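You operate a simulated robot arm through the tools that you are given. There is no shell and no other tool. Be economical: measure what you need, move in short steps, check, and stop when the job is done.

The job below is to be done with a simulated robot arm. You get a single attempt, and the scene is never put back.

TASK
Take the brown tape roll and leave it on the top of the long bench. Then fetch the yellow tape roll from the top of the shelf table and set it on the disc on the top of the long bench. Then take the wooden brush from the top of the shelf table and put it on the green tray. Then take the black weight on the top of the wooden table and put it away on the front table. The order counts.

Only the result counts: the job must be done as asked and must still hold three seconds after the hand-in. Knocking over, shifting, dropping, spilling or breaking anything else fails it.

THE ROBOT
A 6-joint arm with a four-finger gripper on a trunk, on a base that drives. Base frame: it is fixed to the floor where the robot stands at the start and does not move with it; the origin is under the middle of the robot, x ahead of it, y to its left, z up; the surface under the hand at the start is at about z = 78. Units: cm, degrees, N and s.
With the tool pointing down near the work surface it reaches from about 54 to 88 cm from the robot's upright axis, wherever it stands. Its first joint turns from -166.0 to 166.0 degrees. Places, roughly: black weight (7x7x6 cm) [440, 990, 80]; brown tape roll (10x10x3 cm) [70, 10, 80]; disc [350, 75, 75]; front table [70, -20, 80]; green tray (14x17 cm) [328, 340, 80]; top of the long bench [330, 160, 80]; wooden brush (7x4x6 cm) [180, 90, 80]; yellow tape roll (8x8x4 cm) [80, 100, 80]. Payload 3.43 kg.
The tool frame sits at the grasp point between the pads (the TCP): z along the fingers, y along the line on which they close. The tips reach 3 cm beyond it. The gripper opens to 12 cm. The gripper's body begins 8.5 cm behind the TCP.
Orientation is that of the tool frame in the base frame, as [roll, pitch, yaw] about the fixed x, y, z axes, in that order (R = Rz(yaw) Ry(pitch) Rx(roll)). With the fingers straight down and closing along the base's y, the tool's x points along the base's -x, its y along +y and its z along -z.

THE INTERFACE
- The arm moves only by the tool move_arm. Its arguments are lists of equal length, an entry for each row: "translation": the shift along the tool's x, y, z in cm, a list of three; "rot": the turn, a rotation vector about the tool's x, y, z in degrees, a list of three; "grip": the finger opening in cm, from 0 to 12. In form: {"translation": [[tx, ty, tz], ...], "rot": [[ax, ay, az], ...], "grip": [grip, ...]}. A call has 1 to 10 rows; each row is the pose to reach, as a shift and turn from the pose commanded when the call began, along the tool's axes at that moment. A row lasts 0.2 s, in which the tool goes at most 5 cm and 8.6 degrees; a call with a longer step from one row to the next is refused whole, and so is a gripper value outside its range. A pose out of reach is approached as far as the arm can. The call stops where the force on the tool passes 40 N (or 10 N more than at its start, if that is more) or the arm is blocked; 0.2 s more then pass. The fingers move at their own pace and stop on an object; they squeeze with about 32 N. The grip force told is the motor's: it shows also when the fingers shut on nothing. Time passes only in rows, and 0.2 s behind the last, so rows that repeat a pose let the fingers close. The reply holds the time, the measured pose of the TCP, the force on the tool along the base axes, the opening and the grip force, in the units named above and with some noise, with the torque about the TCP (base axes, N m) and any sound that the robot's microphone picked up, and new pictures: "pictures" is both (left out), scene, wrist or none.
- Cameras (640 x 400 px; columns grow to the right, rows downward): "scene" is now at [4.54, 17.52, 157.26]; the picture's right is [-0.34, -0.94, 0.00], its down [-0.80, 0.29, -0.52] and it looks along [0.49, -0.18, -0.85] (base axes); focal length 249 px, centre (320, 200). "wrist" rides on the gripper at [7.1, -1.7, -12.1] in the tool frame; the picture's right is [0.23, 0.97, 0.00], its down [-0.81, 0.19, -0.55] and it looks along [-0.54, 0.13, 0.83] (tool axes); focal length 275 px, centre (320, 200). There is no depth. A picture from a camera that has moved, and an enlarged one, comes with that camera's place and axes in the base frame and with its lens.
- lift_body(by): slides the trunk up (or, below 0, down) by that many cm; the arm and the scene camera ride with it, the base frame stays. It gives what a move gives, with no picture.
- steer(legs): drives the robot by 1 to 6 legs, each [ahead, left, turn to the left] in cm, cm and degrees, along the robot's own axes; the way and the turn of a leg run together, so that a leg with both is an arc; at most 150 cm and 180 degrees a leg. The arm and the cameras ride along, it lands a little off, and it stops where it bumps. It gives what a move gives, and a new picture of the scene camera.
- aim_head(pan, tilt): turns the head with the scene camera to pan (to the left, within 120 degrees either way) and tilt (down, from -29 to 69), counted from straight ahead of the robot. It gives what a move gives, and a new picture of the scene camera.
- enlarge(camera, box): a new picture of the part [left, top, right, bottom] of that camera's present view, enlarged. It takes no simulated time.
- close_job(): hands the job in; it is judged then, once.

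Go step by step. Nothing tells you exact positions but the pictures and the camera data: compare them with the known pose of the tool, close in by small moves and look again before you grip or let go. The budget is 165 turns and 260 pictures, counting those below and the enlarged ones. Unless the task says otherwise, let go and move clear before handing in, and close with one line.

The tools are called by a JSON object that holds its "api" and its "payload". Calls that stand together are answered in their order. move_arm: Moves the arm, as the interface text tells. Its arguments: {"type":"object","properties":{"translation":{"type":"array","items":{"type":"array","items":{"type":"number"}}},"rot":{"type":"array","items":{"type":"array","items":{"type":"number"}}},"grip":{"type":"array","items":{"type":"number"}},"pictures":{"type":"string","enum":["both","scene","wrist","none"]}},"required":["translation","rot","grip"]} The other tools are called the same way: lift_body (by) slides the trunk up or down; steer (legs) drives the base; aim_head (pan, tilt) turns the head that bears the scene camera; enlarge (camera, box) takes an enlarged picture of a part of a camera's view; close_job () hands the job in.

At the start:

```text
time: 0.0
ee_pos: [54.99, 35.9, 100.05]
ee_rot: [179.9, 0.0, -180.0]
contact_force: [0.2, -0.8, 0.2]
ft_torque: [0.0, -0.02, 0.02]
width: 12.02
finger_force: 0.1
trunk travel left (down, up): [-17.5, 36.5]
robot x, y, heading: [0.34, -0.17, 0.0]
head pan, tilt: [-20.2, 58.4]
```

scene: 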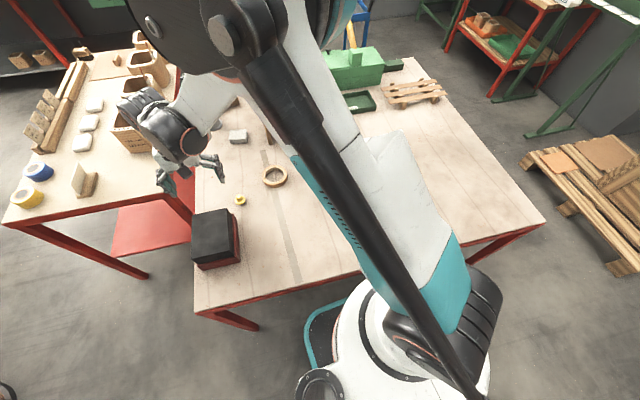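
wrist: 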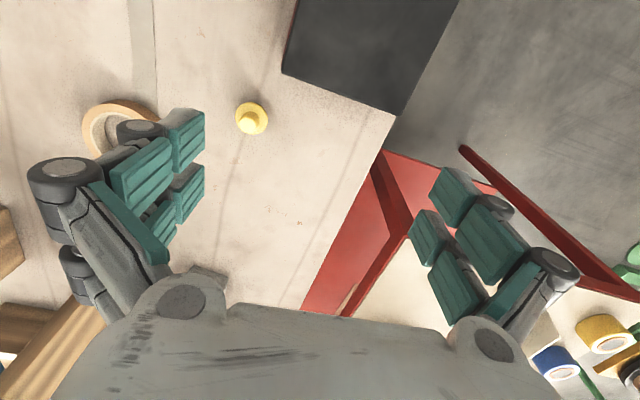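

The brown tape roll lies near [65.5, 14, 79] on the front table. I move above it at the present height and look again.

{"api": "move_arm", "payload": {"translation": [[-2, -4.4, 0], [-4, -8.8, 0], [-6, -13.2, 0], [-8, -17.6, 0], [-10.5, -21.9, 0], [-10.5, -21.9, 0]], "rot": [[0, 0, 0], [0, 0, 0], [0, 0, 0], [0, 0, 0], [0, 0, 0], [0, 0, 0]], "grip": [12, 12, 12, 12, 12, 12]}}

{"api": "enlarge", "payload": {"camera": "scene", "box": [0, 0, 320, 200]}}

```text
time: 1.4
ee_pos: [65.43, 14.0, 100.14]
ee_rot: [-180.0, 0.0, -180.0]
contact_force: [0.3, -0.2, -0.5]
ft_torque: [0.01, -0.01, 0.0]
width: 12.01
finger_force: 0.1
trunk travel left (down, up): [-17.5, 36.5]
robot x, y, heading: [0.09, 0.08, -0.1]
head pan, tilt: [-20.2, 58.4]
camera scene: at [4.57, 17.47, 157.27], right [-0.34, -0.94, 0.0], down [-0.8, 0.29, -0.52], along [0.49, -0.18, -0.85], focal length 249 px, centre (320, 200)
camera wrist: at [58.33, 12.32, 112.13], right [-0.23, 0.97, 0.0], down [0.81, 0.19, 0.55], along [0.54, 0.13, -0.83], focal length 275 px, centre (320, 200)
```

scene: 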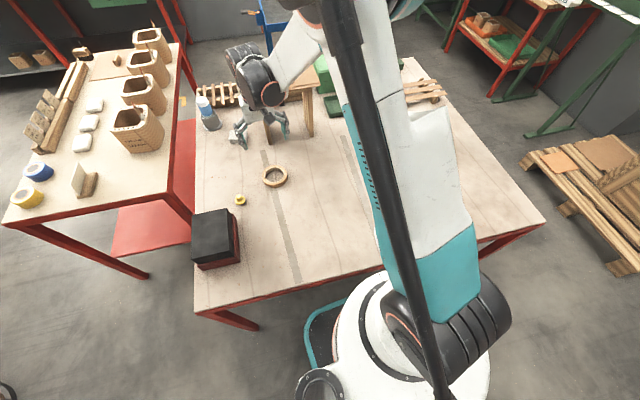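
wrist: 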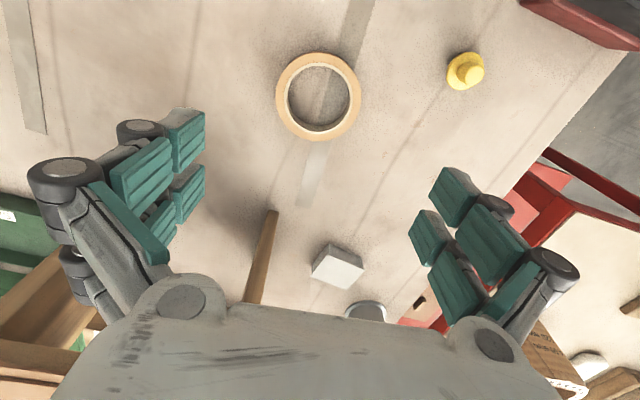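

```text
2.00 times, centred on (160, 100) of scene
camera zoom: at [4.57, 17.47, 157.27], right [-0.34, -0.94, 0.0], down [-0.8, 0.29, -0.52], along [0.49, -0.18, -0.85], focal length 499 px, centre (640, 400)
```

zoom: 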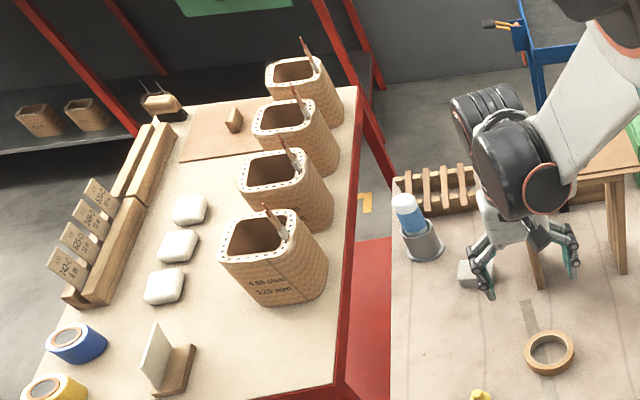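

The ring is directly below the tool at about [65.6, 13.9]. I go down with open fingers, stopping a little above the table.

{"api": "move_arm", "payload": {"translation": [[0, 0, 4.5], [0, 0, 9], [0, 0, 12], [0, 0, 12]], "rot": [[0, 0, 0], [0, 0, 0], [0, 0, 0], [0, 0, 0]], "grip": [12, 12, 12, 12]}}

```text
time: 2.4
ee_pos: [65.45, 13.97, 87.93]
ee_rot: [180.0, 0.2, 180.0]
contact_force: [-0.4, 0.8, -0.6]
ft_torque: [-0.02, 0.0, 0.01]
width: 12.01
finger_force: 0.1
trunk travel left (down, up): [-17.5, 36.5]
robot x, y, heading: [-0.04, 0.13, -0.2]
head pan, tilt: [-20.2, 58.4]
camera scene: at [4.57, 17.52, 157.27], right [-0.34, -0.94, 0.0], down [-0.8, 0.29, -0.52], along [0.49, -0.18, -0.85], focal length 249 px, centre (320, 200)
camera wrist: at [58.42, 12.35, 100.12], right [-0.23, 0.97, 0.0], down [0.81, 0.19, 0.55], along [0.54, 0.13, -0.83], focal length 275 px, centre (320, 200)
```

scene: 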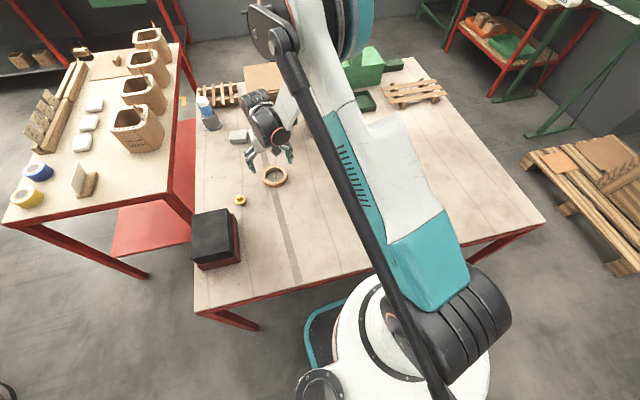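
wrist: 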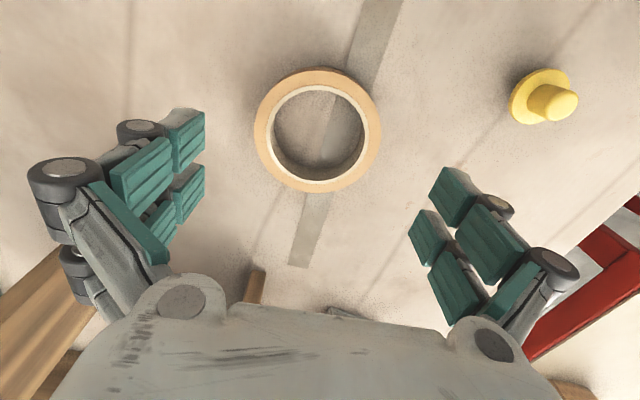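

The ring centre reads [65.1, 13.8], so it is still well aligned. I descend the rest and close.

{"api": "move_arm", "payload": {"translation": [[0.2, -0.1, 3], [0.2, -0.1, 5], [0.2, -0.1, 6.2], [0.2, -0.1, 6.2], [0.2, -0.1, 6.2], [0.2, -0.1, 6.2], [0.2, -0.1, 6.2]], "rot": [[0, 0, 0], [0, 0, 0], [0, 0, 0], [0, 0, 0], [0, 0, 0], [0, 0, 0], [0, 0, 0]], "grip": [12, 12, 12, 12, 8, 8, 8], "pictures": "wrist"}}

```text
time: 3.7
ee_pos: [65.24, 13.88, 82.48]
ee_rot: [-180.0, 0.3, -179.9]
contact_force: [1.0, 1.4, 64.2]
ft_torque: [0.4, -0.33, -0.1]
width: 8.58
finger_force: 32.2
trunk travel left (down, up): [-17.5, 36.5]
robot x, y, heading: [-0.1, -0.29, 0.2]
head pan, tilt: [-20.2, 58.4]
stopped in row 6: the force on the tool passed its limit at 54 N (the readings are from after the stop); the commanded pose is now the measured one
camera wrist: at [57.98, 12.18, 94.54], right [-0.23, 0.97, 0.0], down [0.81, 0.19, 0.56], along [0.54, 0.13, -0.83], focal length 275 px, centre (320, 200)
```

wrist: 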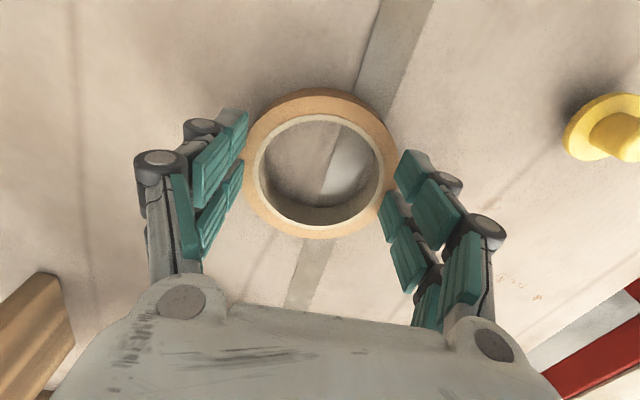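

The fingers hold the ring and the tips seem to press on the table. I lift slowly and check.

{"api": "move_arm", "payload": {"translation": [[0, 0, -1], [0, 0, -3], [0, 0, -6], [0, 0, -6]], "rot": [[0, 0, 0], [0, 0, 0], [0, 0, 0], [0, 0, 0]], "grip": [8, 8, 8, 8], "pictures": "wrist"}}

```text
time: 4.7
ee_pos: [65.37, 13.74, 87.94]
ee_rot: [-179.9, 0.2, -180.0]
contact_force: [-0.7, 0.8, 1.1]
ft_torque: [-0.01, -0.01, -0.01]
width: 8.0
finger_force: 0.2
trunk travel left (down, up): [-17.5, 36.5]
robot x, y, heading: [-0.52, -0.25, -0.1]
head pan, tilt: [-20.2, 58.4]
camera wrist: at [58.22, 12.19, 100.12], right [-0.23, 0.97, 0.0], down [0.81, 0.19, 0.55], along [0.54, 0.13, -0.83], focal length 275 px, centre (320, 200)
```

wrist: 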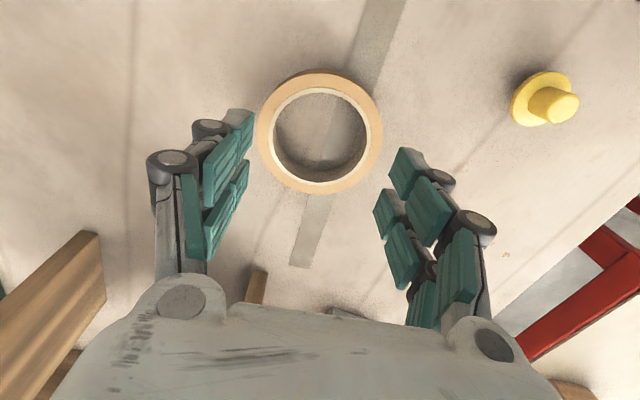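

The ring was not held. The size comparison suggests its top is at about z=79, so the pads only caught its upper edge. I reopen and go deeper before closing.

{"api": "move_arm", "payload": {"translation": [[0, 0, 0], [-0.2, 0.2, 0], [-0.2, 0.2, 3], [-0.2, 0.2, 5.5], [-0.2, 0.2, 6.5], [-0.2, 0.2, 7.0], [-0.2, 0.2, 7.4], [-0.2, 0.2, 7.4]], "rot": [[0, 0, 0], [0, 0, 0], [0, 0, 0], [0, 0, 0], [0, 0, 0], [0, 0, 0], [0, 0, 0], [0, 0, 0]], "grip": [12, 12, 12, 12, 12, 12, 12, 12], "pictures": "wrist"}}

```text
time: 6.5
ee_pos: [65.62, 13.94, 80.62]
ee_rot: [-179.9, 0.2, -180.0]
contact_force: [0.5, 0.1, -0.6]
ft_torque: [-0.02, 0.02, -0.01]
width: 12.0
finger_force: 0.0
trunk travel left (down, up): [-17.5, 36.5]
robot x, y, heading: [-0.32, -0.36, -0.1]
head pan, tilt: [-20.2, 58.4]
camera wrist: at [58.46, 12.41, 92.62], right [-0.23, 0.97, 0.0], down [0.81, 0.19, 0.55], along [0.54, 0.13, -0.83], focal length 275 px, centre (320, 200)
```

wrist: 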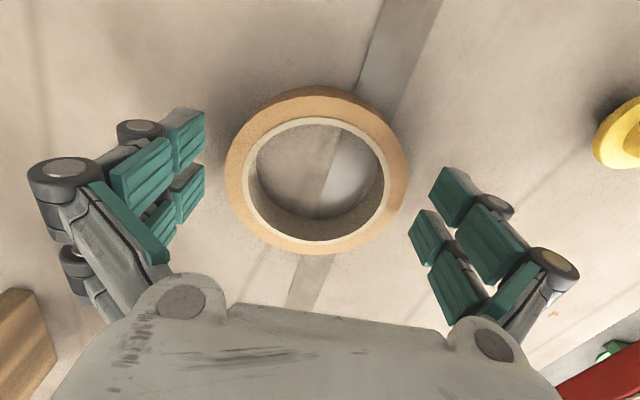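

There is no contact yet with the tips at 77.6. I feel on downward for the table.

{"api": "move_arm", "payload": {"translation": [[0, 0, 0.3], [0, 0, 0.6], [0, 0, 0.9], [0, 0, 1.2], [0, 0, 1.2]], "rot": [[0, 0, 0], [0, 0, 0], [0, 0, 0], [0, 0, 0], [0, 0, 0]], "grip": [12, 12, 12, 12, 12], "pictures": "none"}}

```text
time: 7.7
ee_pos: [65.7, 13.92, 79.31]
ee_rot: [-179.9, 0.0, -180.0]
contact_force: [0.2, -0.6, -0.1]
ft_torque: [0.02, -0.02, 0.0]
width: 12.01
finger_force: 0.1
trunk travel left (down, up): [-17.5, 36.5]
robot x, y, heading: [0.09, 0.12, -0.0]
head pan, tilt: [-20.2, 58.4]
```

Still free with the tips at 76.3, which is deep enough for a roll whose top is near 79. I close here.

{"api": "move_arm", "payload": {"translation": [[0, 0, 0], [0, 0, 0], [0, 0, 0], [0, 0, 0]], "rot": [[0, 0, 0], [0, 0, 0], [0, 0, 0], [0, 0, 0]], "grip": [10.5, 9, 7, 7], "pictures": "wrist"}}

```text
time: 8.2
ee_pos: [65.58, 13.96, 79.98]
ee_rot: [180.0, 0.3, 179.9]
contact_force: [2.3, 0.2, 50.3]
ft_torque: [0.06, 0.77, -0.08]
width: 9.8
finger_force: 45.0
trunk travel left (down, up): [-17.5, 36.5]
robot x, y, heading: [0.03, 0.18, 0.1]
head pan, tilt: [-20.2, 58.4]
stopped in row 2: the force on the tool passed its limit at 49 N (the readings are from after the stop); the commanded pose is now the measured one
camera wrist: at [58.35, 12.39, 92.01], right [-0.23, 0.97, 0.0], down [0.81, 0.19, 0.56], along [0.54, 0.13, -0.83], focal length 275 px, centre (320, 200)
```

wrist: 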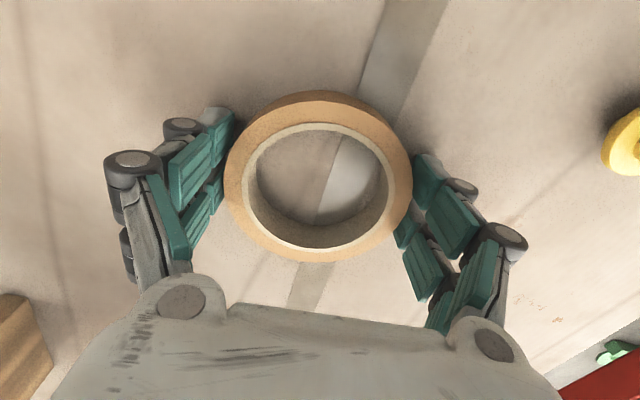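

The width is 9.8 cm with a grip force, so the pads are on the ring now, and the tips just touched the table. I rise half a centimetre, squeeze and lift.

{"api": "move_arm", "payload": {"translation": [[0, 0, -0.3], [0, 0, -0.3], [0, 0, -0.3], [0, 0, -2], [0, 0, -5], [0, 0, -5]], "rot": [[0, 0, 0], [0, 0, 0], [0, 0, 0], [0, 0, 0], [0, 0, 0], [0, 0, 0]], "grip": [8, 7, 7, 7, 7, 7], "pictures": "wrist"}}

```text
time: 9.6
ee_pos: [65.62, 14.08, 84.53]
ee_rot: [-180.0, 0.2, 180.0]
contact_force: [-0.7, -0.3, -0.4]
ft_torque: [0.0, 0.0, -0.02]
width: 9.74
finger_force: 32.0
trunk travel left (down, up): [-17.5, 36.5]
robot x, y, heading: [0.07, 0.48, 0.0]
head pan, tilt: [-20.2, 58.4]
camera wrist: at [58.46, 12.45, 96.62], right [-0.23, 0.97, 0.0], down [0.81, 0.19, 0.56], along [0.54, 0.13, -0.83], focal length 275 px, centre (320, 200)
```

wrist: 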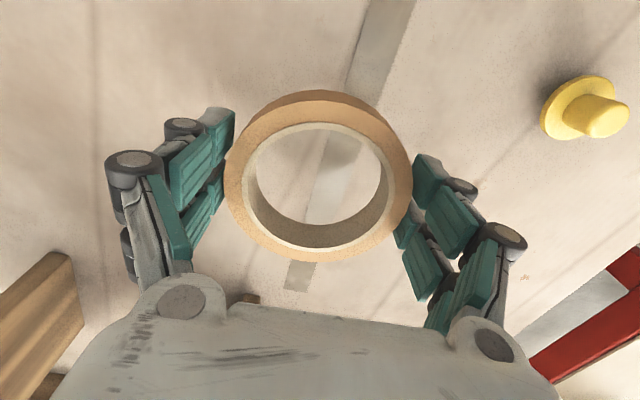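

The roll is held (width 9.74, 32 N). I raise it and look around to plan the drive.

{"api": "move_arm", "payload": {"translation": [[0, 0, -5], [0, 0, -10], [0, 0, -15], [0, 0, -20], [0, 0, -20]], "rot": [[0, 0, 0], [0, 0, 0], [0, 0, 0], [0, 0, 0], [0, 0, 0]], "grip": [7, 7, 7, 7, 7], "pictures": "none"}}

{"api": "aim_head", "payload": {"pan": 40, "tilt": 25}}

{"api": "aim_head", "payload": {"pan": 0, "tilt": 20}}

{"api": "aim_head", "payload": {"pan": 90, "tilt": 30}}

```text
time: 10.8
ee_pos: [65.47, 14.12, 104.68]
ee_rot: [180.0, 0.2, -179.9]
contact_force: [0.6, 0.3, 0.5]
ft_torque: [0.02, 0.0, 0.01]
width: 9.76
finger_force: 32.8
trunk travel left (down, up): [-17.5, 36.5]
robot x, y, heading: [0.14, -0.22, -0.1]
head pan, tilt: [-20.2, 58.4]
```

```text
time: 12.1
ee_pos: [65.59, 14.21, 104.56]
ee_rot: [180.0, 0.1, -180.0]
contact_force: [-0.3, 0.2, -0.1]
ft_torque: [-0.01, -0.01, 0.01]
width: 9.71
finger_force: 31.5
trunk travel left (down, up): [-17.5, 36.5]
robot x, y, heading: [-0.15, -0.06, -0.1]
head pan, tilt: [40.0, 25.0]
camera scene: at [5.2, 25.8, 162.08], right [0.64, -0.77, 0.0], down [-0.32, -0.27, -0.91], along [0.69, 0.58, -0.42], focal length 249 px, centre (320, 200)
```

scene: 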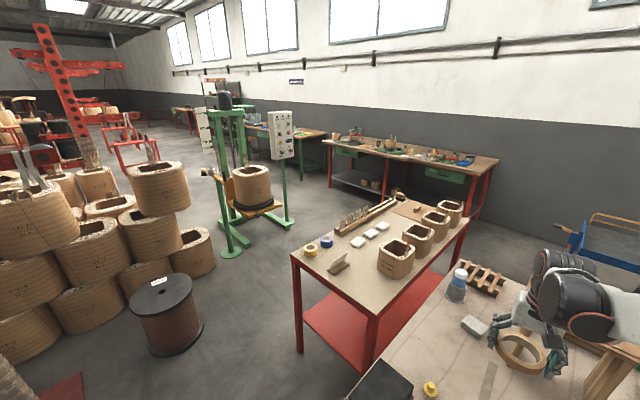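

```text
time: 13.2
ee_pos: [65.59, 14.35, 104.57]
ee_rot: [-180.0, 0.3, 180.0]
contact_force: [0.3, 0.0, -0.7]
ft_torque: [0.02, -0.02, -0.04]
width: 9.72
finger_force: 32.0
trunk travel left (down, up): [-17.5, 36.5]
robot x, y, heading: [0.14, 0.35, -0.1]
head pan, tilt: [0.0, 20.0]
camera scene: at [7.45, 19.89, 162.89], right [0.0, -1.0, 0.0], down [-0.34, 0.0, -0.94], along [0.94, 0.0, -0.34], focal length 249 px, centre (320, 200)
```

scene: 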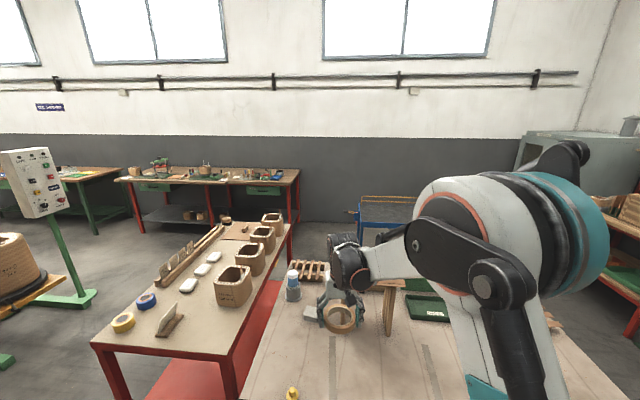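

```text
time: 14.8
ee_pos: [65.57, 14.24, 104.6]
ee_rot: [179.9, 0.2, -180.0]
contact_force: [-0.1, -0.5, -0.8]
ft_torque: [-0.03, -0.01, -0.02]
width: 9.68
finger_force: 31.6
trunk travel left (down, up): [-17.5, 36.5]
robot x, y, heading: [0.22, -0.07, -0.0]
head pan, tilt: [90.0, 30.0]
camera scene: at [-1.86, 28.92, 161.29], right [1.0, 0.0, 0.0], down [0.0, -0.5, -0.87], along [0.0, 0.87, -0.5], focal length 249 px, centre (320, 200)
```

scene: 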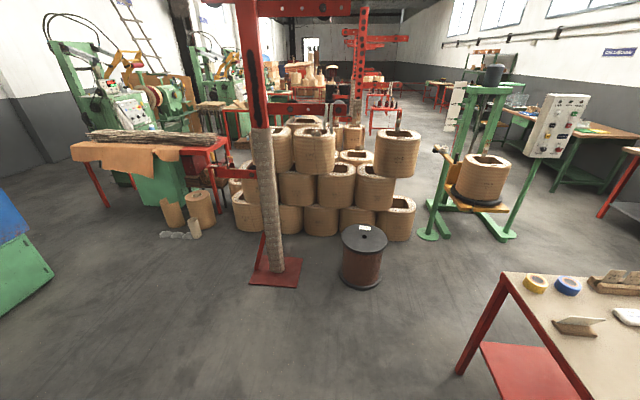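

The long bench stands along the far wall near x≈320–390. I need the base outline and the right-hand side to choose a route.

{"api": "aim_head", "payload": {"pan": -60, "tilt": 35}}

{"api": "aim_head", "payload": {"pan": 100, "tilt": 69}}

{"api": "aim_head", "payload": {"pan": 45, "tilt": 60}}

```text
time: 17.2
ee_pos: [65.55, 14.21, 104.7]
ee_rot: [-179.9, 0.2, 180.0]
contact_force: [0.5, 0.2, -0.4]
ft_torque: [-0.03, -0.02, 0.02]
width: 9.65
finger_force: 32.1
trunk travel left (down, up): [-17.5, 36.5]
robot x, y, heading: [-0.24, 0.44, 0.0]
head pan, tilt: [-60.0, 35.0]
camera scene: at [2.54, 12.25, 160.51], right [-0.87, -0.5, 0.0], down [-0.29, 0.5, -0.82], along [0.41, -0.71, -0.57], focal length 249 px, centre (320, 200)
```

scene: 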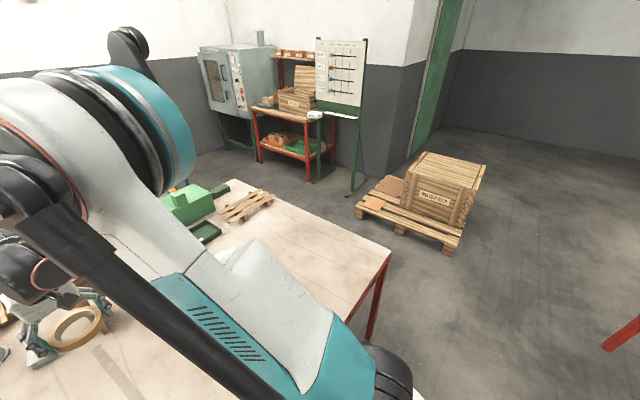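

```text
time: 19.6
ee_pos: [65.62, 14.17, 104.61]
ee_rot: [-180.0, 0.2, 180.0]
contact_force: [-0.5, 0.2, -1.0]
ft_torque: [-0.02, -0.02, -0.01]
width: 9.6
finger_force: 32.2
trunk travel left (down, up): [-17.5, 36.5]
robot x, y, heading: [0.01, -0.16, -0.2]
head pan, tilt: [100.0, 68.8]
camera scene: at [-2.83, 25.39, 156.14], right [0.98, 0.17, 0.0], down [0.16, -0.92, -0.36], along [-0.06, 0.36, -0.93], focal length 249 px, centre (320, 200)
```

scene: 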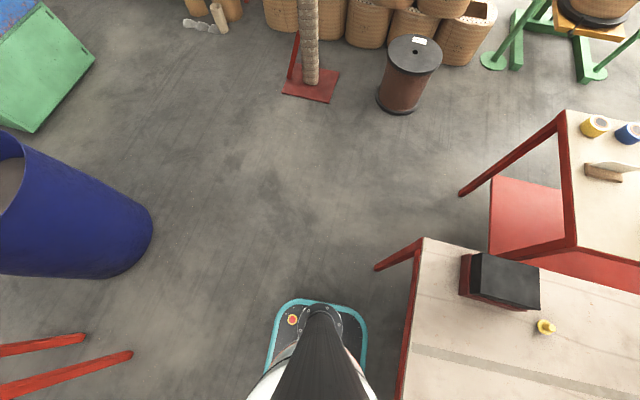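

```text
time: 20.9
ee_pos: [65.64, 14.16, 104.62]
ee_rot: [180.0, 0.1, -180.0]
contact_force: [-0.4, 0.2, -0.8]
ft_torque: [0.01, 0.01, 0.04]
width: 9.59
finger_force: 31.9
trunk travel left (down, up): [-17.5, 36.5]
robot x, y, heading: [0.32, -0.32, 0.1]
head pan, tilt: [45.0, 60.0]
camera scene: at [2.85, 24.59, 157.08], right [0.71, -0.71, 0.0], down [-0.61, -0.61, -0.5], along [0.35, 0.35, -0.87], focal length 249 px, centre (320, 200)
```

scene: 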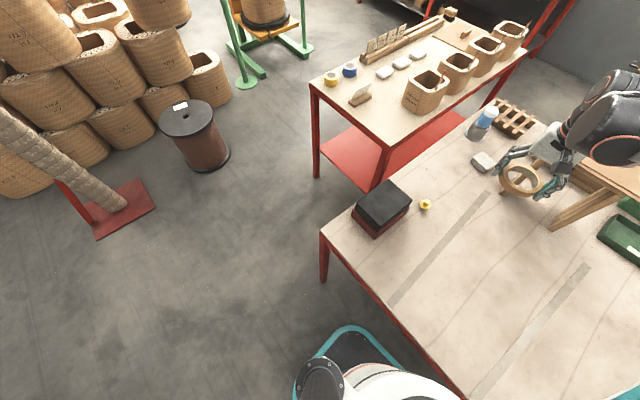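

The base is about 50×50 cm. The way on the left goes between the spool (about [31,175]) and the shelf-table corner (about [80,108]), and I will pass it on a heading of 36°. First I back off, slide left and turn.

{"api": "steer", "payload": {"legs": [[-45, 0, 0], [0, 58, 0], [0, 0, 36]]}}

```text
time: 28.2
ee_pos: [-1.05, 107.09, 104.63]
ee_rot: [180.0, 0.2, -143.5]
contact_force: [-0.4, 0.6, -0.5]
ft_torque: [0.0, 0.02, 0.0]
width: 9.55
finger_force: 31.9
trunk travel left (down, up): [-17.5, 36.5]
robot x, y, heading: [-45.35, 57.07, 36.7]
head pan, tilt: [45.0, 60.0]
camera scene: at [-57.74, 78.2, 157.08], right [0.99, -0.15, 0.0], down [-0.13, -0.86, -0.5], along [0.07, 0.49, -0.87], focal length 249 px, centre (320, 200)
```

scene: 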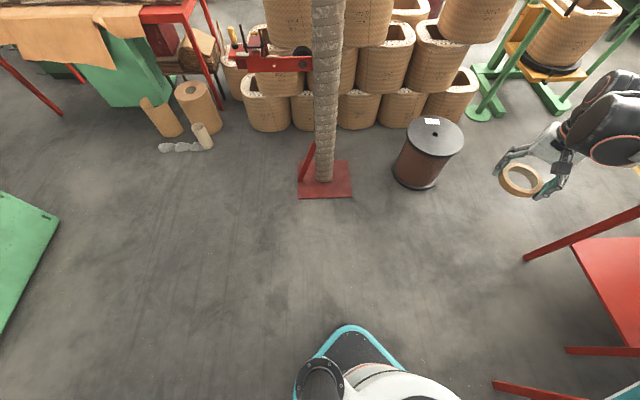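

The positions agree. I drive along this line through the gap, then turn back to heading 0.

{"api": "steer", "payload": {"legs": [[130, 0, -0.4], [27, 0, 0], [0, 0, -36.3]]}}

```text
time: 38.0
ee_pos: [148.5, 161.94, 104.62]
ee_rot: [180.0, 0.2, 179.0]
contact_force: [-0.5, 0.9, -0.7]
ft_torque: [0.03, 0.0, 0.02]
width: 9.49
finger_force: 32.3
trunk travel left (down, up): [-17.5, 36.5]
robot x, y, heading: [82.65, 149.12, -0.8]
head pan, tilt: [45.0, 60.0]
camera scene: at [86.06, 173.42, 157.08], right [0.7, -0.72, 0.0], down [-0.62, -0.6, -0.5], along [0.36, 0.35, -0.87], focal length 249 px, centre (320, 200)
```

scene: 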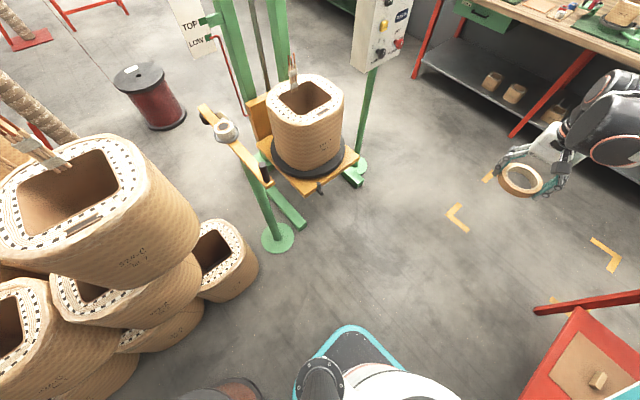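

I'm through the gap. I drive ahead along y≈149 and then look at the bench.

{"api": "steer", "payload": {"legs": [[125, 0, 0.8]]}}

{"api": "aim_head", "payload": {"pan": 0, "tilt": 35}}

{"api": "aim_head", "payload": {"pan": -35, "tilt": 35}}

{"api": "enlarge", "payload": {"camera": "wrist", "box": [0, 0, 640, 400]}}

```text
time: 44.3
ee_pos: [272.94, 161.58, 104.68]
ee_rot: [-179.9, 0.2, 179.8]
contact_force: [-0.6, 0.2, 0.2]
ft_torque: [0.02, 0.04, 0.03]
width: 9.51
finger_force: 32.1
trunk travel left (down, up): [-17.5, 36.5]
robot x, y, heading: [207.26, 147.61, -0.2]
head pan, tilt: [45.0, 60.0]
camera scene: at [210.3, 172.23, 157.08], right [0.7, -0.71, 0.0], down [-0.61, -0.61, -0.5], along [0.35, 0.35, -0.87], focal length 249 px, centre (320, 200)
```

scene: 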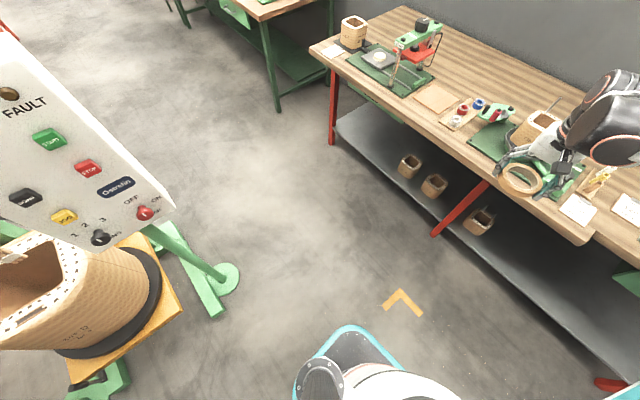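

```text
time: 45.4
ee_pos: [272.89, 161.57, 104.62]
ee_rot: [-180.0, 0.2, 179.8]
contact_force: [0.1, -0.1, -0.7]
ft_torque: [-0.01, 0.04, 0.0]
width: 9.51
finger_force: 32.0
trunk travel left (down, up): [-17.5, 36.5]
robot x, y, heading: [207.31, 147.78, -0.3]
head pan, tilt: [0.0, 35.0]
camera scene: at [214.37, 167.51, 160.5], right [0.0, -1.0, 0.0], down [-0.57, 0.0, -0.82], along [0.82, 0.0, -0.57], focal length 249 px, centre (320, 200)
```

scene: 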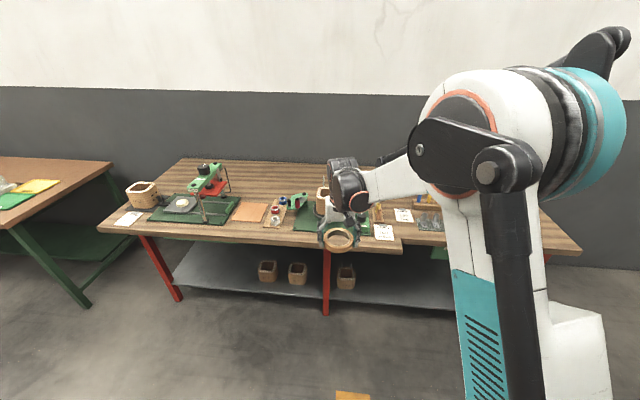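

```text
time: 46.4
ee_pos: [272.99, 161.67, 104.61]
ee_rot: [179.9, 0.2, 179.8]
contact_force: [-0.5, -0.3, -0.6]
ft_torque: [-0.01, 0.03, 0.02]
width: 9.47
finger_force: 32.1
trunk travel left (down, up): [-17.5, 36.5]
robot x, y, heading: [207.42, 147.45, -0.2]
head pan, tilt: [-35.0, 35.0]
camera scene: at [212.76, 162.46, 160.51], right [-0.58, -0.82, 0.0], down [-0.47, 0.33, -0.82], along [0.67, -0.47, -0.57], focal length 249 px, centre (320, 200)
```

scene: 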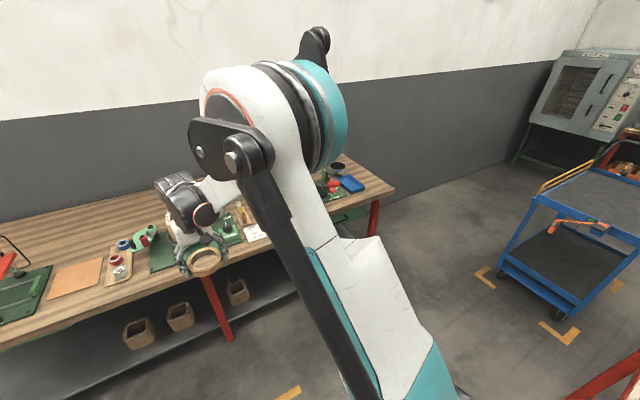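

```text
1.00 times, centred on (320, 200) of wrist (not enlarged: the box is as wide or as high as the picture)
camera zoom: at [265.79, 160.0, 116.68], right [-0.23, 0.97, 0.0], down [0.81, 0.19, 0.56], along [0.54, 0.12, -0.83], focal length 275 px, centre (320, 200)
```

zoom: 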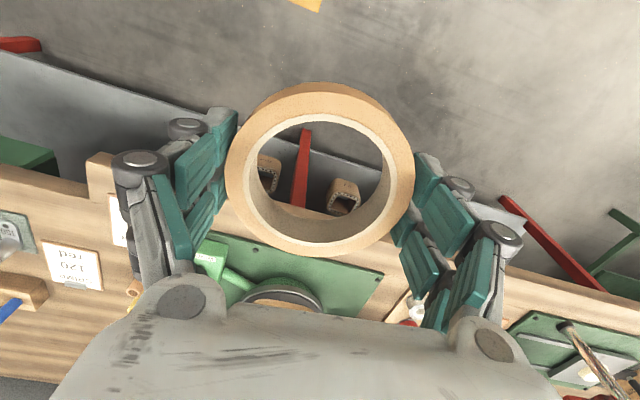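

The roll is still well held. Bare wood lies behind the orange felt, around [345, 203], so I move left and closer.

{"api": "steer", "payload": {"legs": [[0, 43, 0.2], [50, 0, 0]]}}

{"api": "aim_head", "payload": {"pan": 0, "tilt": 50}}

{"api": "enlarge", "payload": {"camera": "wrist", "box": [0, 0, 640, 400]}}

```text
time: 51.5
ee_pos: [323.05, 204.68, 104.63]
ee_rot: [180.0, 0.2, 180.0]
contact_force: [-0.3, 0.1, -0.4]
ft_torque: [0.0, -0.01, 0.03]
width: 9.52
finger_force: 31.8
trunk travel left (down, up): [-17.5, 36.5]
robot x, y, heading: [257.24, 190.47, 0.2]
head pan, tilt: [-35.0, 35.0]
camera scene: at [262.85, 205.28, 160.5], right [-0.57, -0.82, 0.0], down [-0.47, 0.33, -0.82], along [0.67, -0.47, -0.57], focal length 249 px, centre (320, 200)
```

scene: 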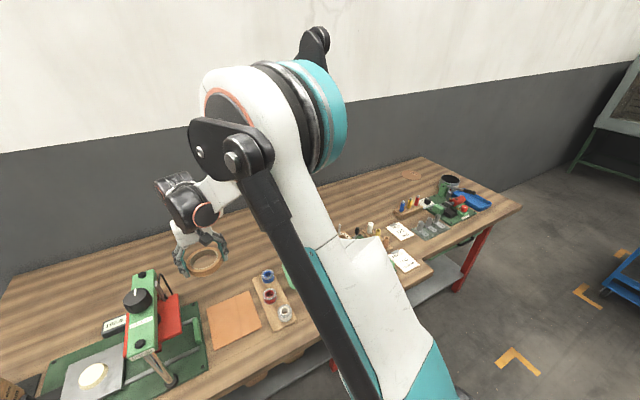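

```text
time: 52.6
ee_pos: [322.99, 204.59, 104.63]
ee_rot: [180.0, 0.2, -180.0]
contact_force: [-0.2, 0.6, -0.9]
ft_torque: [-0.03, 0.01, 0.02]
width: 9.5
finger_force: 32.3
trunk travel left (down, up): [-17.5, 36.5]
robot x, y, heading: [257.69, 190.34, -0.1]
head pan, tilt: [0.0, 50.0]
camera scene: at [263.3, 210.33, 158.34], right [0.0, -1.0, 0.0], down [-0.77, 0.0, -0.64], along [0.64, 0.0, -0.77], focal length 249 px, centre (320, 200)
```

scene: 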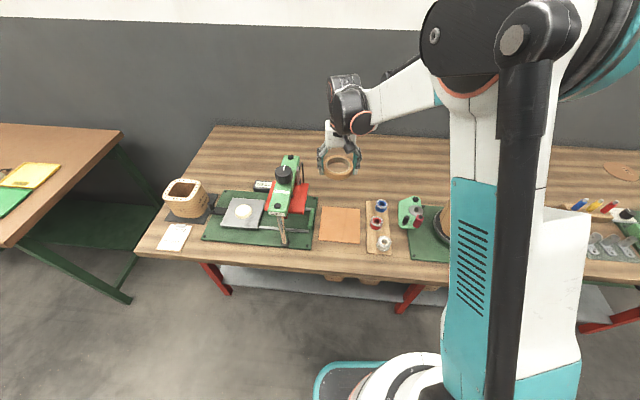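

```text
1.00 times, centred on (320, 200) of wrist (not enlarged: the box is as wide or as high as the picture)
camera zoom: at [315.86, 203.01, 116.68], right [-0.23, 0.97, 0.0], down [0.81, 0.19, 0.56], along [0.54, 0.13, -0.83], focal length 275 px, centre (320, 200)
```

zoom: 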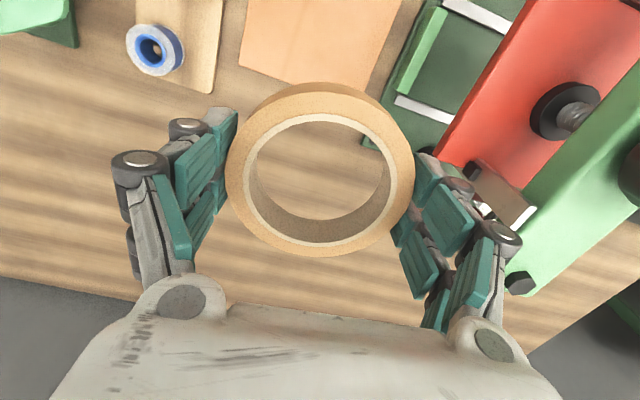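

Bare wood around [339, 201] is free on all sides. I move over it and start down.

{"api": "move_arm", "payload": {"translation": [[-4.5, -1, 0], [-9, -2, 0], [-13, -3, 0], [-16, -3.6, 0], [-16, -3.6, 5], [-16, -3.6, 10], [-16, -3.6, 15], [-16, -3.6, 18], [-16, -3.6, 18]], "rot": [[0, 0, 0], [0, 0, 0], [0, 0, 0], [0, 0, 0], [0, 0, 0], [0, 0, 0], [0, 0, 0], [0, 0, 0], [0, 0, 0]], "grip": [7, 7, 7, 7, 7, 7, 7, 7, 7]}}

```text
time: 54.6
ee_pos: [339.09, 200.99, 86.53]
ee_rot: [-179.9, 0.3, 180.0]
contact_force: [-0.5, -0.2, -0.1]
ft_torque: [-0.02, 0.06, 0.02]
width: 9.53
finger_force: 32.2
trunk travel left (down, up): [-17.5, 36.5]
robot x, y, heading: [257.5, 190.46, -0.1]
head pan, tilt: [0.0, 50.0]
camera scene: at [263.32, 210.33, 158.34], right [0.0, -1.0, 0.0], down [-0.77, 0.0, -0.64], along [0.64, 0.0, -0.77], focal length 249 px, centre (320, 200)
camera wrist: at [331.92, 199.39, 98.67], right [-0.23, 0.97, 0.0], down [0.81, 0.19, 0.56], along [0.54, 0.13, -0.83], focal length 275 px, centre (320, 200)
```

scene: 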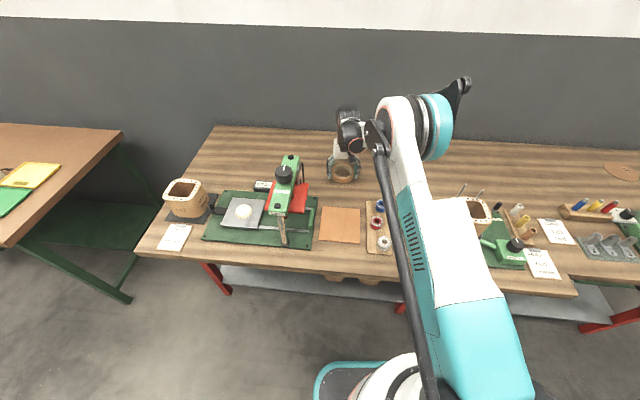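
wrist: 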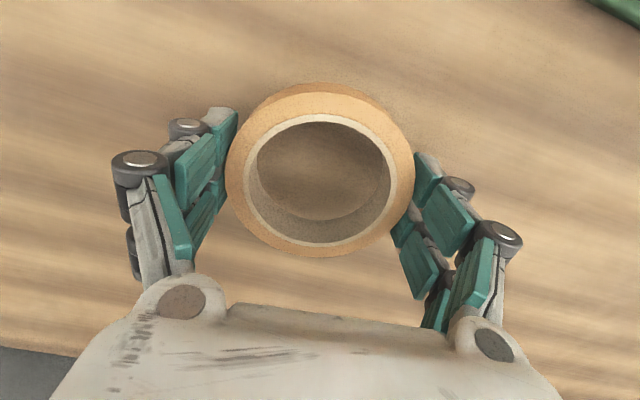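

The spot is clear. I lower in small steps until contact.

{"api": "move_arm", "payload": {"translation": [[0, 0, 1], [0, 0, 2], [0, 0, 3], [0, 0, 3.6], [0, 0, 4.2], [0, 0, 4.7], [0, 0, 5.1], [0, 0, 5.5], [0, 0, 5.9], [0, 0, 6.2]], "rot": [[0, 0, 0], [0, 0, 0], [0, 0, 0], [0, 0, 0], [0, 0, 0], [0, 0, 0], [0, 0, 0], [0, 0, 0], [0, 0, 0], [0, 0, 0]], "grip": [7, 7, 7, 7, 7, 7, 7, 7, 7, 7], "pictures": "wrist"}}

```text
time: 55.5
ee_pos: [339.0, 201.15, 84.0]
ee_rot: [-180.0, 0.5, 180.0]
contact_force: [-5.3, -1.2, 21.4]
ft_torque: [0.09, 0.6, 0.07]
width: 9.5
finger_force: 31.7
trunk travel left (down, up): [-17.5, 36.5]
robot x, y, heading: [257.65, 190.25, 0.0]
head pan, tilt: [0.0, 50.0]
stopped in row 4: the force on the tool passed its limit at 52 N (the readings are from after the stop); the commanded pose is now the measured one
camera wrist: at [331.87, 199.4, 96.1], right [-0.23, 0.97, 0.0], down [0.81, 0.19, 0.56], along [0.54, 0.13, -0.83], focal length 275 px, centre (320, 200)
```

wrist: 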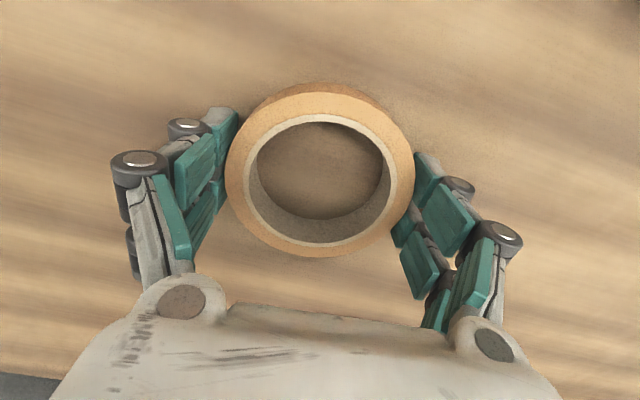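

Contact came at TCP z=84, so the bench top is at about 81. I open and retreat.

{"api": "move_arm", "payload": {"translation": [[0, 0, 0], [0, 0, 0], [0, 0, -4], [0, 0, -8], [0, 0, -13], [0, 0, -18], [0, 0, -22], [0, 0, -22]], "rot": [[0, 0, 0], [0, 0, 0], [0, 0, 0], [0, 0, 0], [0, 0, 0], [0, 0, 0], [0, 0, 0], [0, 0, 0]], "grip": [12, 12, 12, 12, 12, 12, 12, 12]}}

```text
time: 57.3
ee_pos: [339.07, 201.03, 105.78]
ee_rot: [180.0, 0.4, -179.9]
contact_force: [-0.4, -0.3, -0.2]
ft_torque: [0.02, 0.01, 0.03]
width: 12.0
finger_force: 0.1
trunk travel left (down, up): [-17.5, 36.5]
robot x, y, heading: [257.47, 190.63, 0.1]
head pan, tilt: [0.0, 50.0]
camera scene: at [263.3, 210.33, 158.33], right [0.0, -1.0, 0.0], down [-0.77, 0.0, -0.64], along [0.64, 0.0, -0.77], focal length 249 px, centre (320, 200)
camera wrist: at [331.83, 199.43, 117.91], right [-0.23, 0.97, 0.0], down [0.81, 0.19, 0.56], along [0.54, 0.13, -0.83], focal length 275 px, centre (320, 200)
```

scene: 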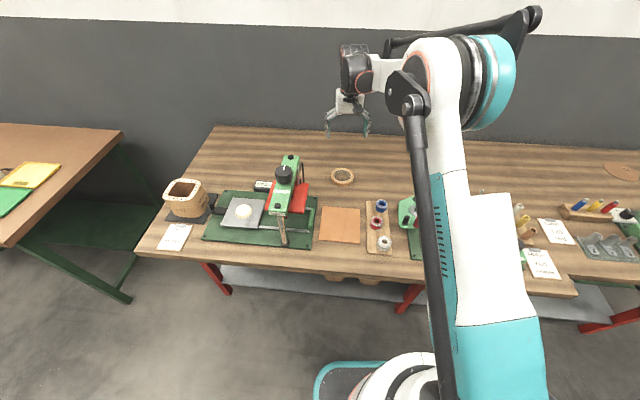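
wrist: 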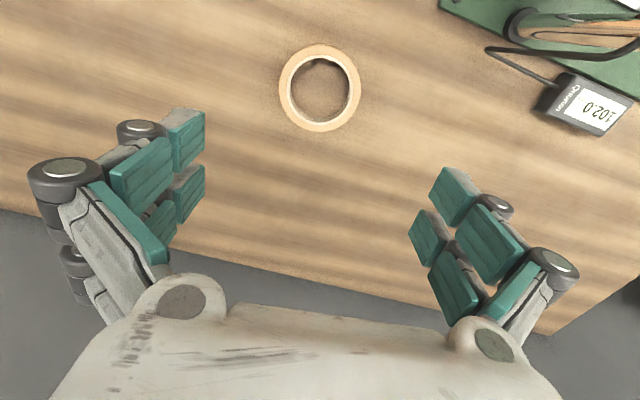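

The brown roll rests on the bench. I pull the arm in a little, then drive back to the shelf table for the yellow roll, which I place at about [88, 102].

{"api": "move_arm", "payload": {"translation": [[4, -2.5, 0], [8, -5, 0], [12, -7.5, 0], [16, -10.5, 0], [16, -10.5, 0]], "rot": [[0, 0, 0], [0, 0, 0], [0, 0, 0], [0, 0, 0], [0, 0, 0]], "grip": [12, 12, 12, 12, 12], "pictures": "none"}}

{"api": "steer", "payload": {"legs": [[-20, 0, 0], [0, -36, 0], [-145, 10, 0], [0, 0, -90]]}}

{"api": "aim_head", "payload": {"pan": 0, "tilt": 55}}

{"api": "enlarge", "payload": {"camera": "wrist", "box": [0, 0, 640, 400]}}

```text
time: 58.5
ee_pos: [322.98, 190.59, 105.68]
ee_rot: [179.9, 0.5, -180.0]
contact_force: [-0.5, 0.0, -0.5]
ft_torque: [0.01, -0.03, 0.01]
width: 11.98
finger_force: 0.0
trunk travel left (down, up): [-17.5, 36.5]
robot x, y, heading: [257.4, 190.27, -0.3]
head pan, tilt: [0.0, 50.0]
```

```text
time: 72.6
ee_pos: [92.5, 99.82, 105.73]
ee_rot: [180.0, 0.4, 89.7]
contact_force: [0.8, -0.1, 0.1]
ft_torque: [0.0, 0.07, -0.02]
width: 12.0
finger_force: 0.1
trunk travel left (down, up): [-17.5, 36.5]
robot x, y, heading: [92.68, 165.65, -90.1]
head pan, tilt: [0.0, 50.0]
camera scene: at [112.75, 159.5, 158.33], right [-1.0, 0.01, 0.0], down [0.0, 0.77, -0.64], along [0.0, -0.64, -0.77], focal length 249 px, centre (320, 200)
```

scene: 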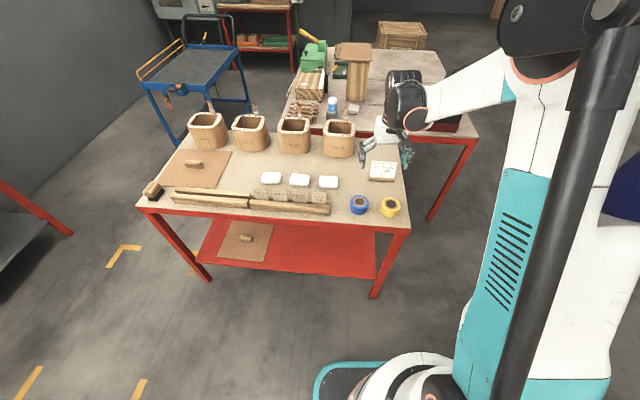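

```text
time: 73.2
ee_pos: [92.45, 99.73, 105.7]
ee_rot: [-179.9, 0.3, 89.7]
contact_force: [0.5, -0.1, 0.0]
ft_torque: [-0.04, 0.03, 0.02]
width: 12.0
finger_force: 0.0
trunk travel left (down, up): [-17.5, 36.5]
robot x, y, heading: [92.78, 165.7, -90.2]
head pan, tilt: [0.0, 55.0]
camera scene: at [112.76, 159.98, 157.69], right [-1.0, 0.01, 0.0], down [0.0, 0.82, -0.57], along [0.0, -0.57, -0.82], focal length 249 px, centre (320, 200)
```

scene: 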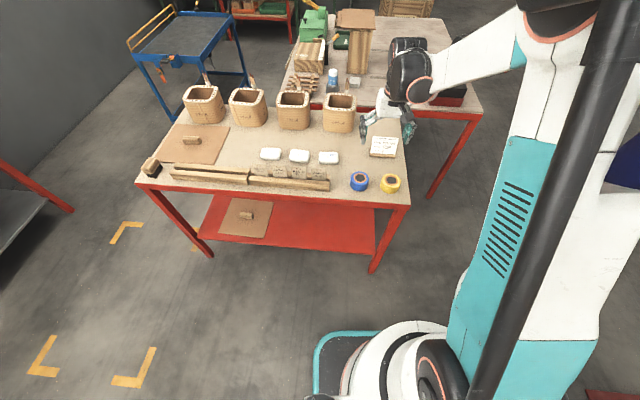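

```text
1.00 times, centred on (320, 200) of wrist (not enlarged: the box is as wide or as high as the picture)
camera zoom: at [90.77, 107.16, 117.74], right [0.97, 0.22, 0.0], down [0.19, -0.81, 0.56], along [0.12, -0.54, -0.83], focal length 275 px, centre (320, 200)
```

zoom: 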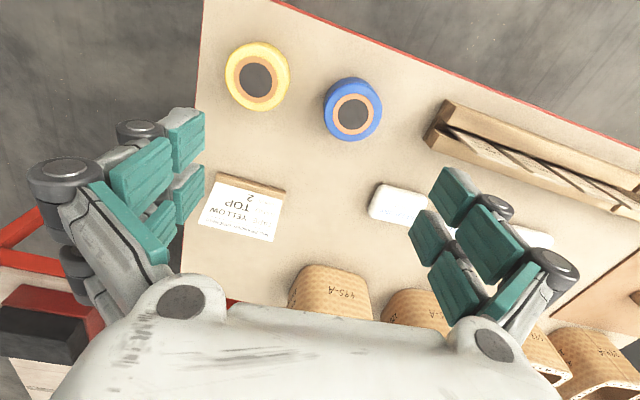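

The yellow roll reads about [84.6, 99], with the blue one 12 cm to its side, so I use a 10.5 cm opening. I move over it and partly down.

{"api": "move_arm", "payload": {"translation": [[-0.3, -4, 0], [-0.5, -7.9, 0], [-0.5, -7.9, 5], [-0.5, -7.9, 10], [-0.5, -7.9, 14], [-0.5, -7.9, 14]], "rot": [[0, 0, 0], [0, 0, 0], [0, 0, 0], [0, 0, 0], [0, 0, 0], [0, 0, 0]], "grip": [10.5, 10.5, 10.5, 10.5, 10.5, 10.5], "pictures": "wrist"}}

```text
time: 74.6
ee_pos: [84.36, 99.38, 91.84]
ee_rot: [180.0, 0.4, 89.7]
contact_force: [0.1, -0.6, 0.8]
ft_torque: [0.01, 0.0, -0.01]
width: 10.5
finger_force: 0.1
trunk travel left (down, up): [-17.5, 36.5]
robot x, y, heading: [92.87, 165.27, -90.1]
head pan, tilt: [0.0, 55.0]
camera wrist: at [82.84, 106.59, 103.8], right [0.97, 0.22, 0.0], down [0.19, -0.81, 0.56], along [0.12, -0.54, -0.83], focal length 275 px, centre (320, 200)
```

wrist: 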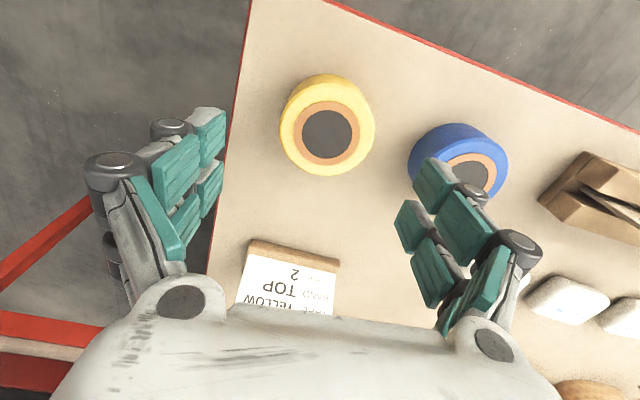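

The roll's top reads z≈81 and its centre [85, 98.9]. I go down and close gently.

{"api": "move_arm", "payload": {"translation": [[-0.5, 0.6, 4], [-0.5, 0.6, 8], [-0.5, 0.6, 10], [-0.5, 0.6, 10.9], [-0.5, 0.6, 10.9], [-0.5, 0.6, 10.9], [-0.5, 0.6, 10.9], [-0.5, 0.6, 10.9]], "rot": [[0, 0, 0], [0, 0, 0], [0, 0, 0], [0, 0, 0], [0, 0, 0], [0, 0, 0], [0, 0, 0], [0, 0, 0]], "grip": [10.5, 10.5, 10.5, 10.5, 9, 7, 6, 6], "pictures": "wrist"}}

```text
time: 75.7
ee_pos: [85.18, 98.62, 81.72]
ee_rot: [-179.9, 0.8, 89.7]
contact_force: [-0.9, -11.1, 73.3]
ft_torque: [1.33, -0.17, -0.08]
width: 10.44
finger_force: 45.0
trunk travel left (down, up): [-17.5, 36.5]
robot x, y, heading: [92.46, 165.37, -90.6]
head pan, tilt: [0.0, 55.0]
stopped in row 5: the force on the tool passed its limit at 53 N (the readings are from after the stop); the commanded pose is now the measured one
camera wrist: at [83.57, 106.06, 93.69], right [0.97, 0.23, 0.0], down [0.19, -0.8, 0.56], along [0.12, -0.55, -0.83], focal length 275 px, centre (320, 200)
```

wrist: 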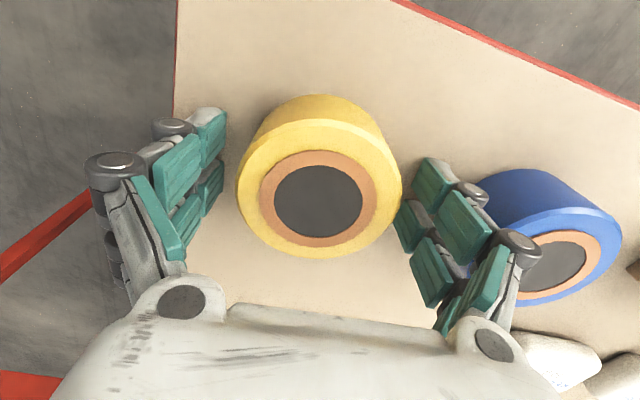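

The tips met the table at TCP 81.7. I rise 0.6 cm and close.

{"api": "move_arm", "payload": {"translation": [[0, 0, -0.6], [0, 0, -0.8], [0, 0, -0.9], [0, 0, -0.9], [0, 0, -0.9]], "rot": [[0, 0, 0], [0, 0, 0], [0, 0, 0], [0, 0, 0], [0, 0, 0]], "grip": [10.4, 9, 7, 6, 6], "pictures": "wrist"}}

```text
time: 76.8
ee_pos: [85.48, 98.87, 82.66]
ee_rot: [180.0, 0.7, 89.8]
contact_force: [3.0, -1.0, 77.8]
ft_torque: [1.71, -0.03, 0.0]
width: 7.11
finger_force: 44.6
trunk travel left (down, up): [-17.5, 36.5]
robot x, y, heading: [92.69, 165.8, -90.3]
head pan, tilt: [0.0, 55.0]
stopped in row 5: the force on the tool passed its limit at 87 N (the readings are from after the stop); the commanded pose is now the measured one
camera wrist: at [83.77, 106.15, 94.67], right [0.97, 0.23, 0.0], down [0.19, -0.8, 0.56], along [0.13, -0.55, -0.83], focal length 275 px, centre (320, 200)
```

wrist: 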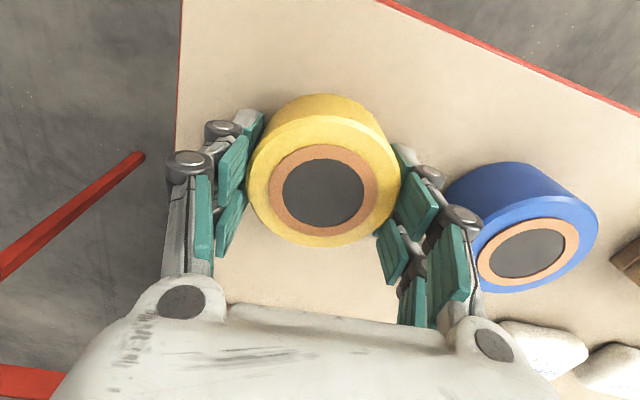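

The fingertips lengthen as they close and press the table. The width is 7.1 cm on the roll, so I lift gently while squeezing.

{"api": "move_arm", "payload": {"translation": [[0, 0, -0.4], [0, 0, -0.7], [0, 0, -0.7], [0, 0, -2], [0, 0, -4], [0, 0, -4]], "rot": [[0, 0, 0], [0, 0, 0], [0, 0, 0], [0, 0, 0], [0, 0, 0], [0, 0, 0]], "grip": [6, 5, 5, 5, 5, 5], "pictures": "wrist"}}

```text
time: 78.2
ee_pos: [85.35, 98.55, 86.25]
ee_rot: [180.0, 0.6, 89.8]
contact_force: [0.2, 0.2, -1.3]
ft_torque: [0.0, -0.01, -0.02]
width: 7.07
finger_force: 31.8
trunk travel left (down, up): [-17.5, 36.5]
robot x, y, heading: [92.72, 165.4, -90.3]
head pan, tilt: [0.0, 55.0]
camera wrist: at [83.66, 105.82, 98.19], right [0.97, 0.23, 0.0], down [0.19, -0.81, 0.56], along [0.13, -0.55, -0.83], focal length 275 px, centre (320, 200)
```

wrist: 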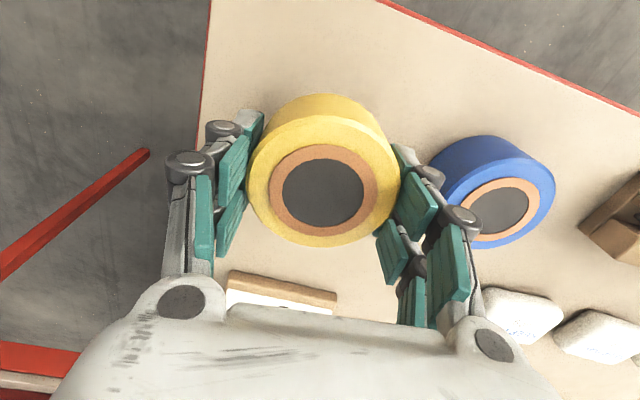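

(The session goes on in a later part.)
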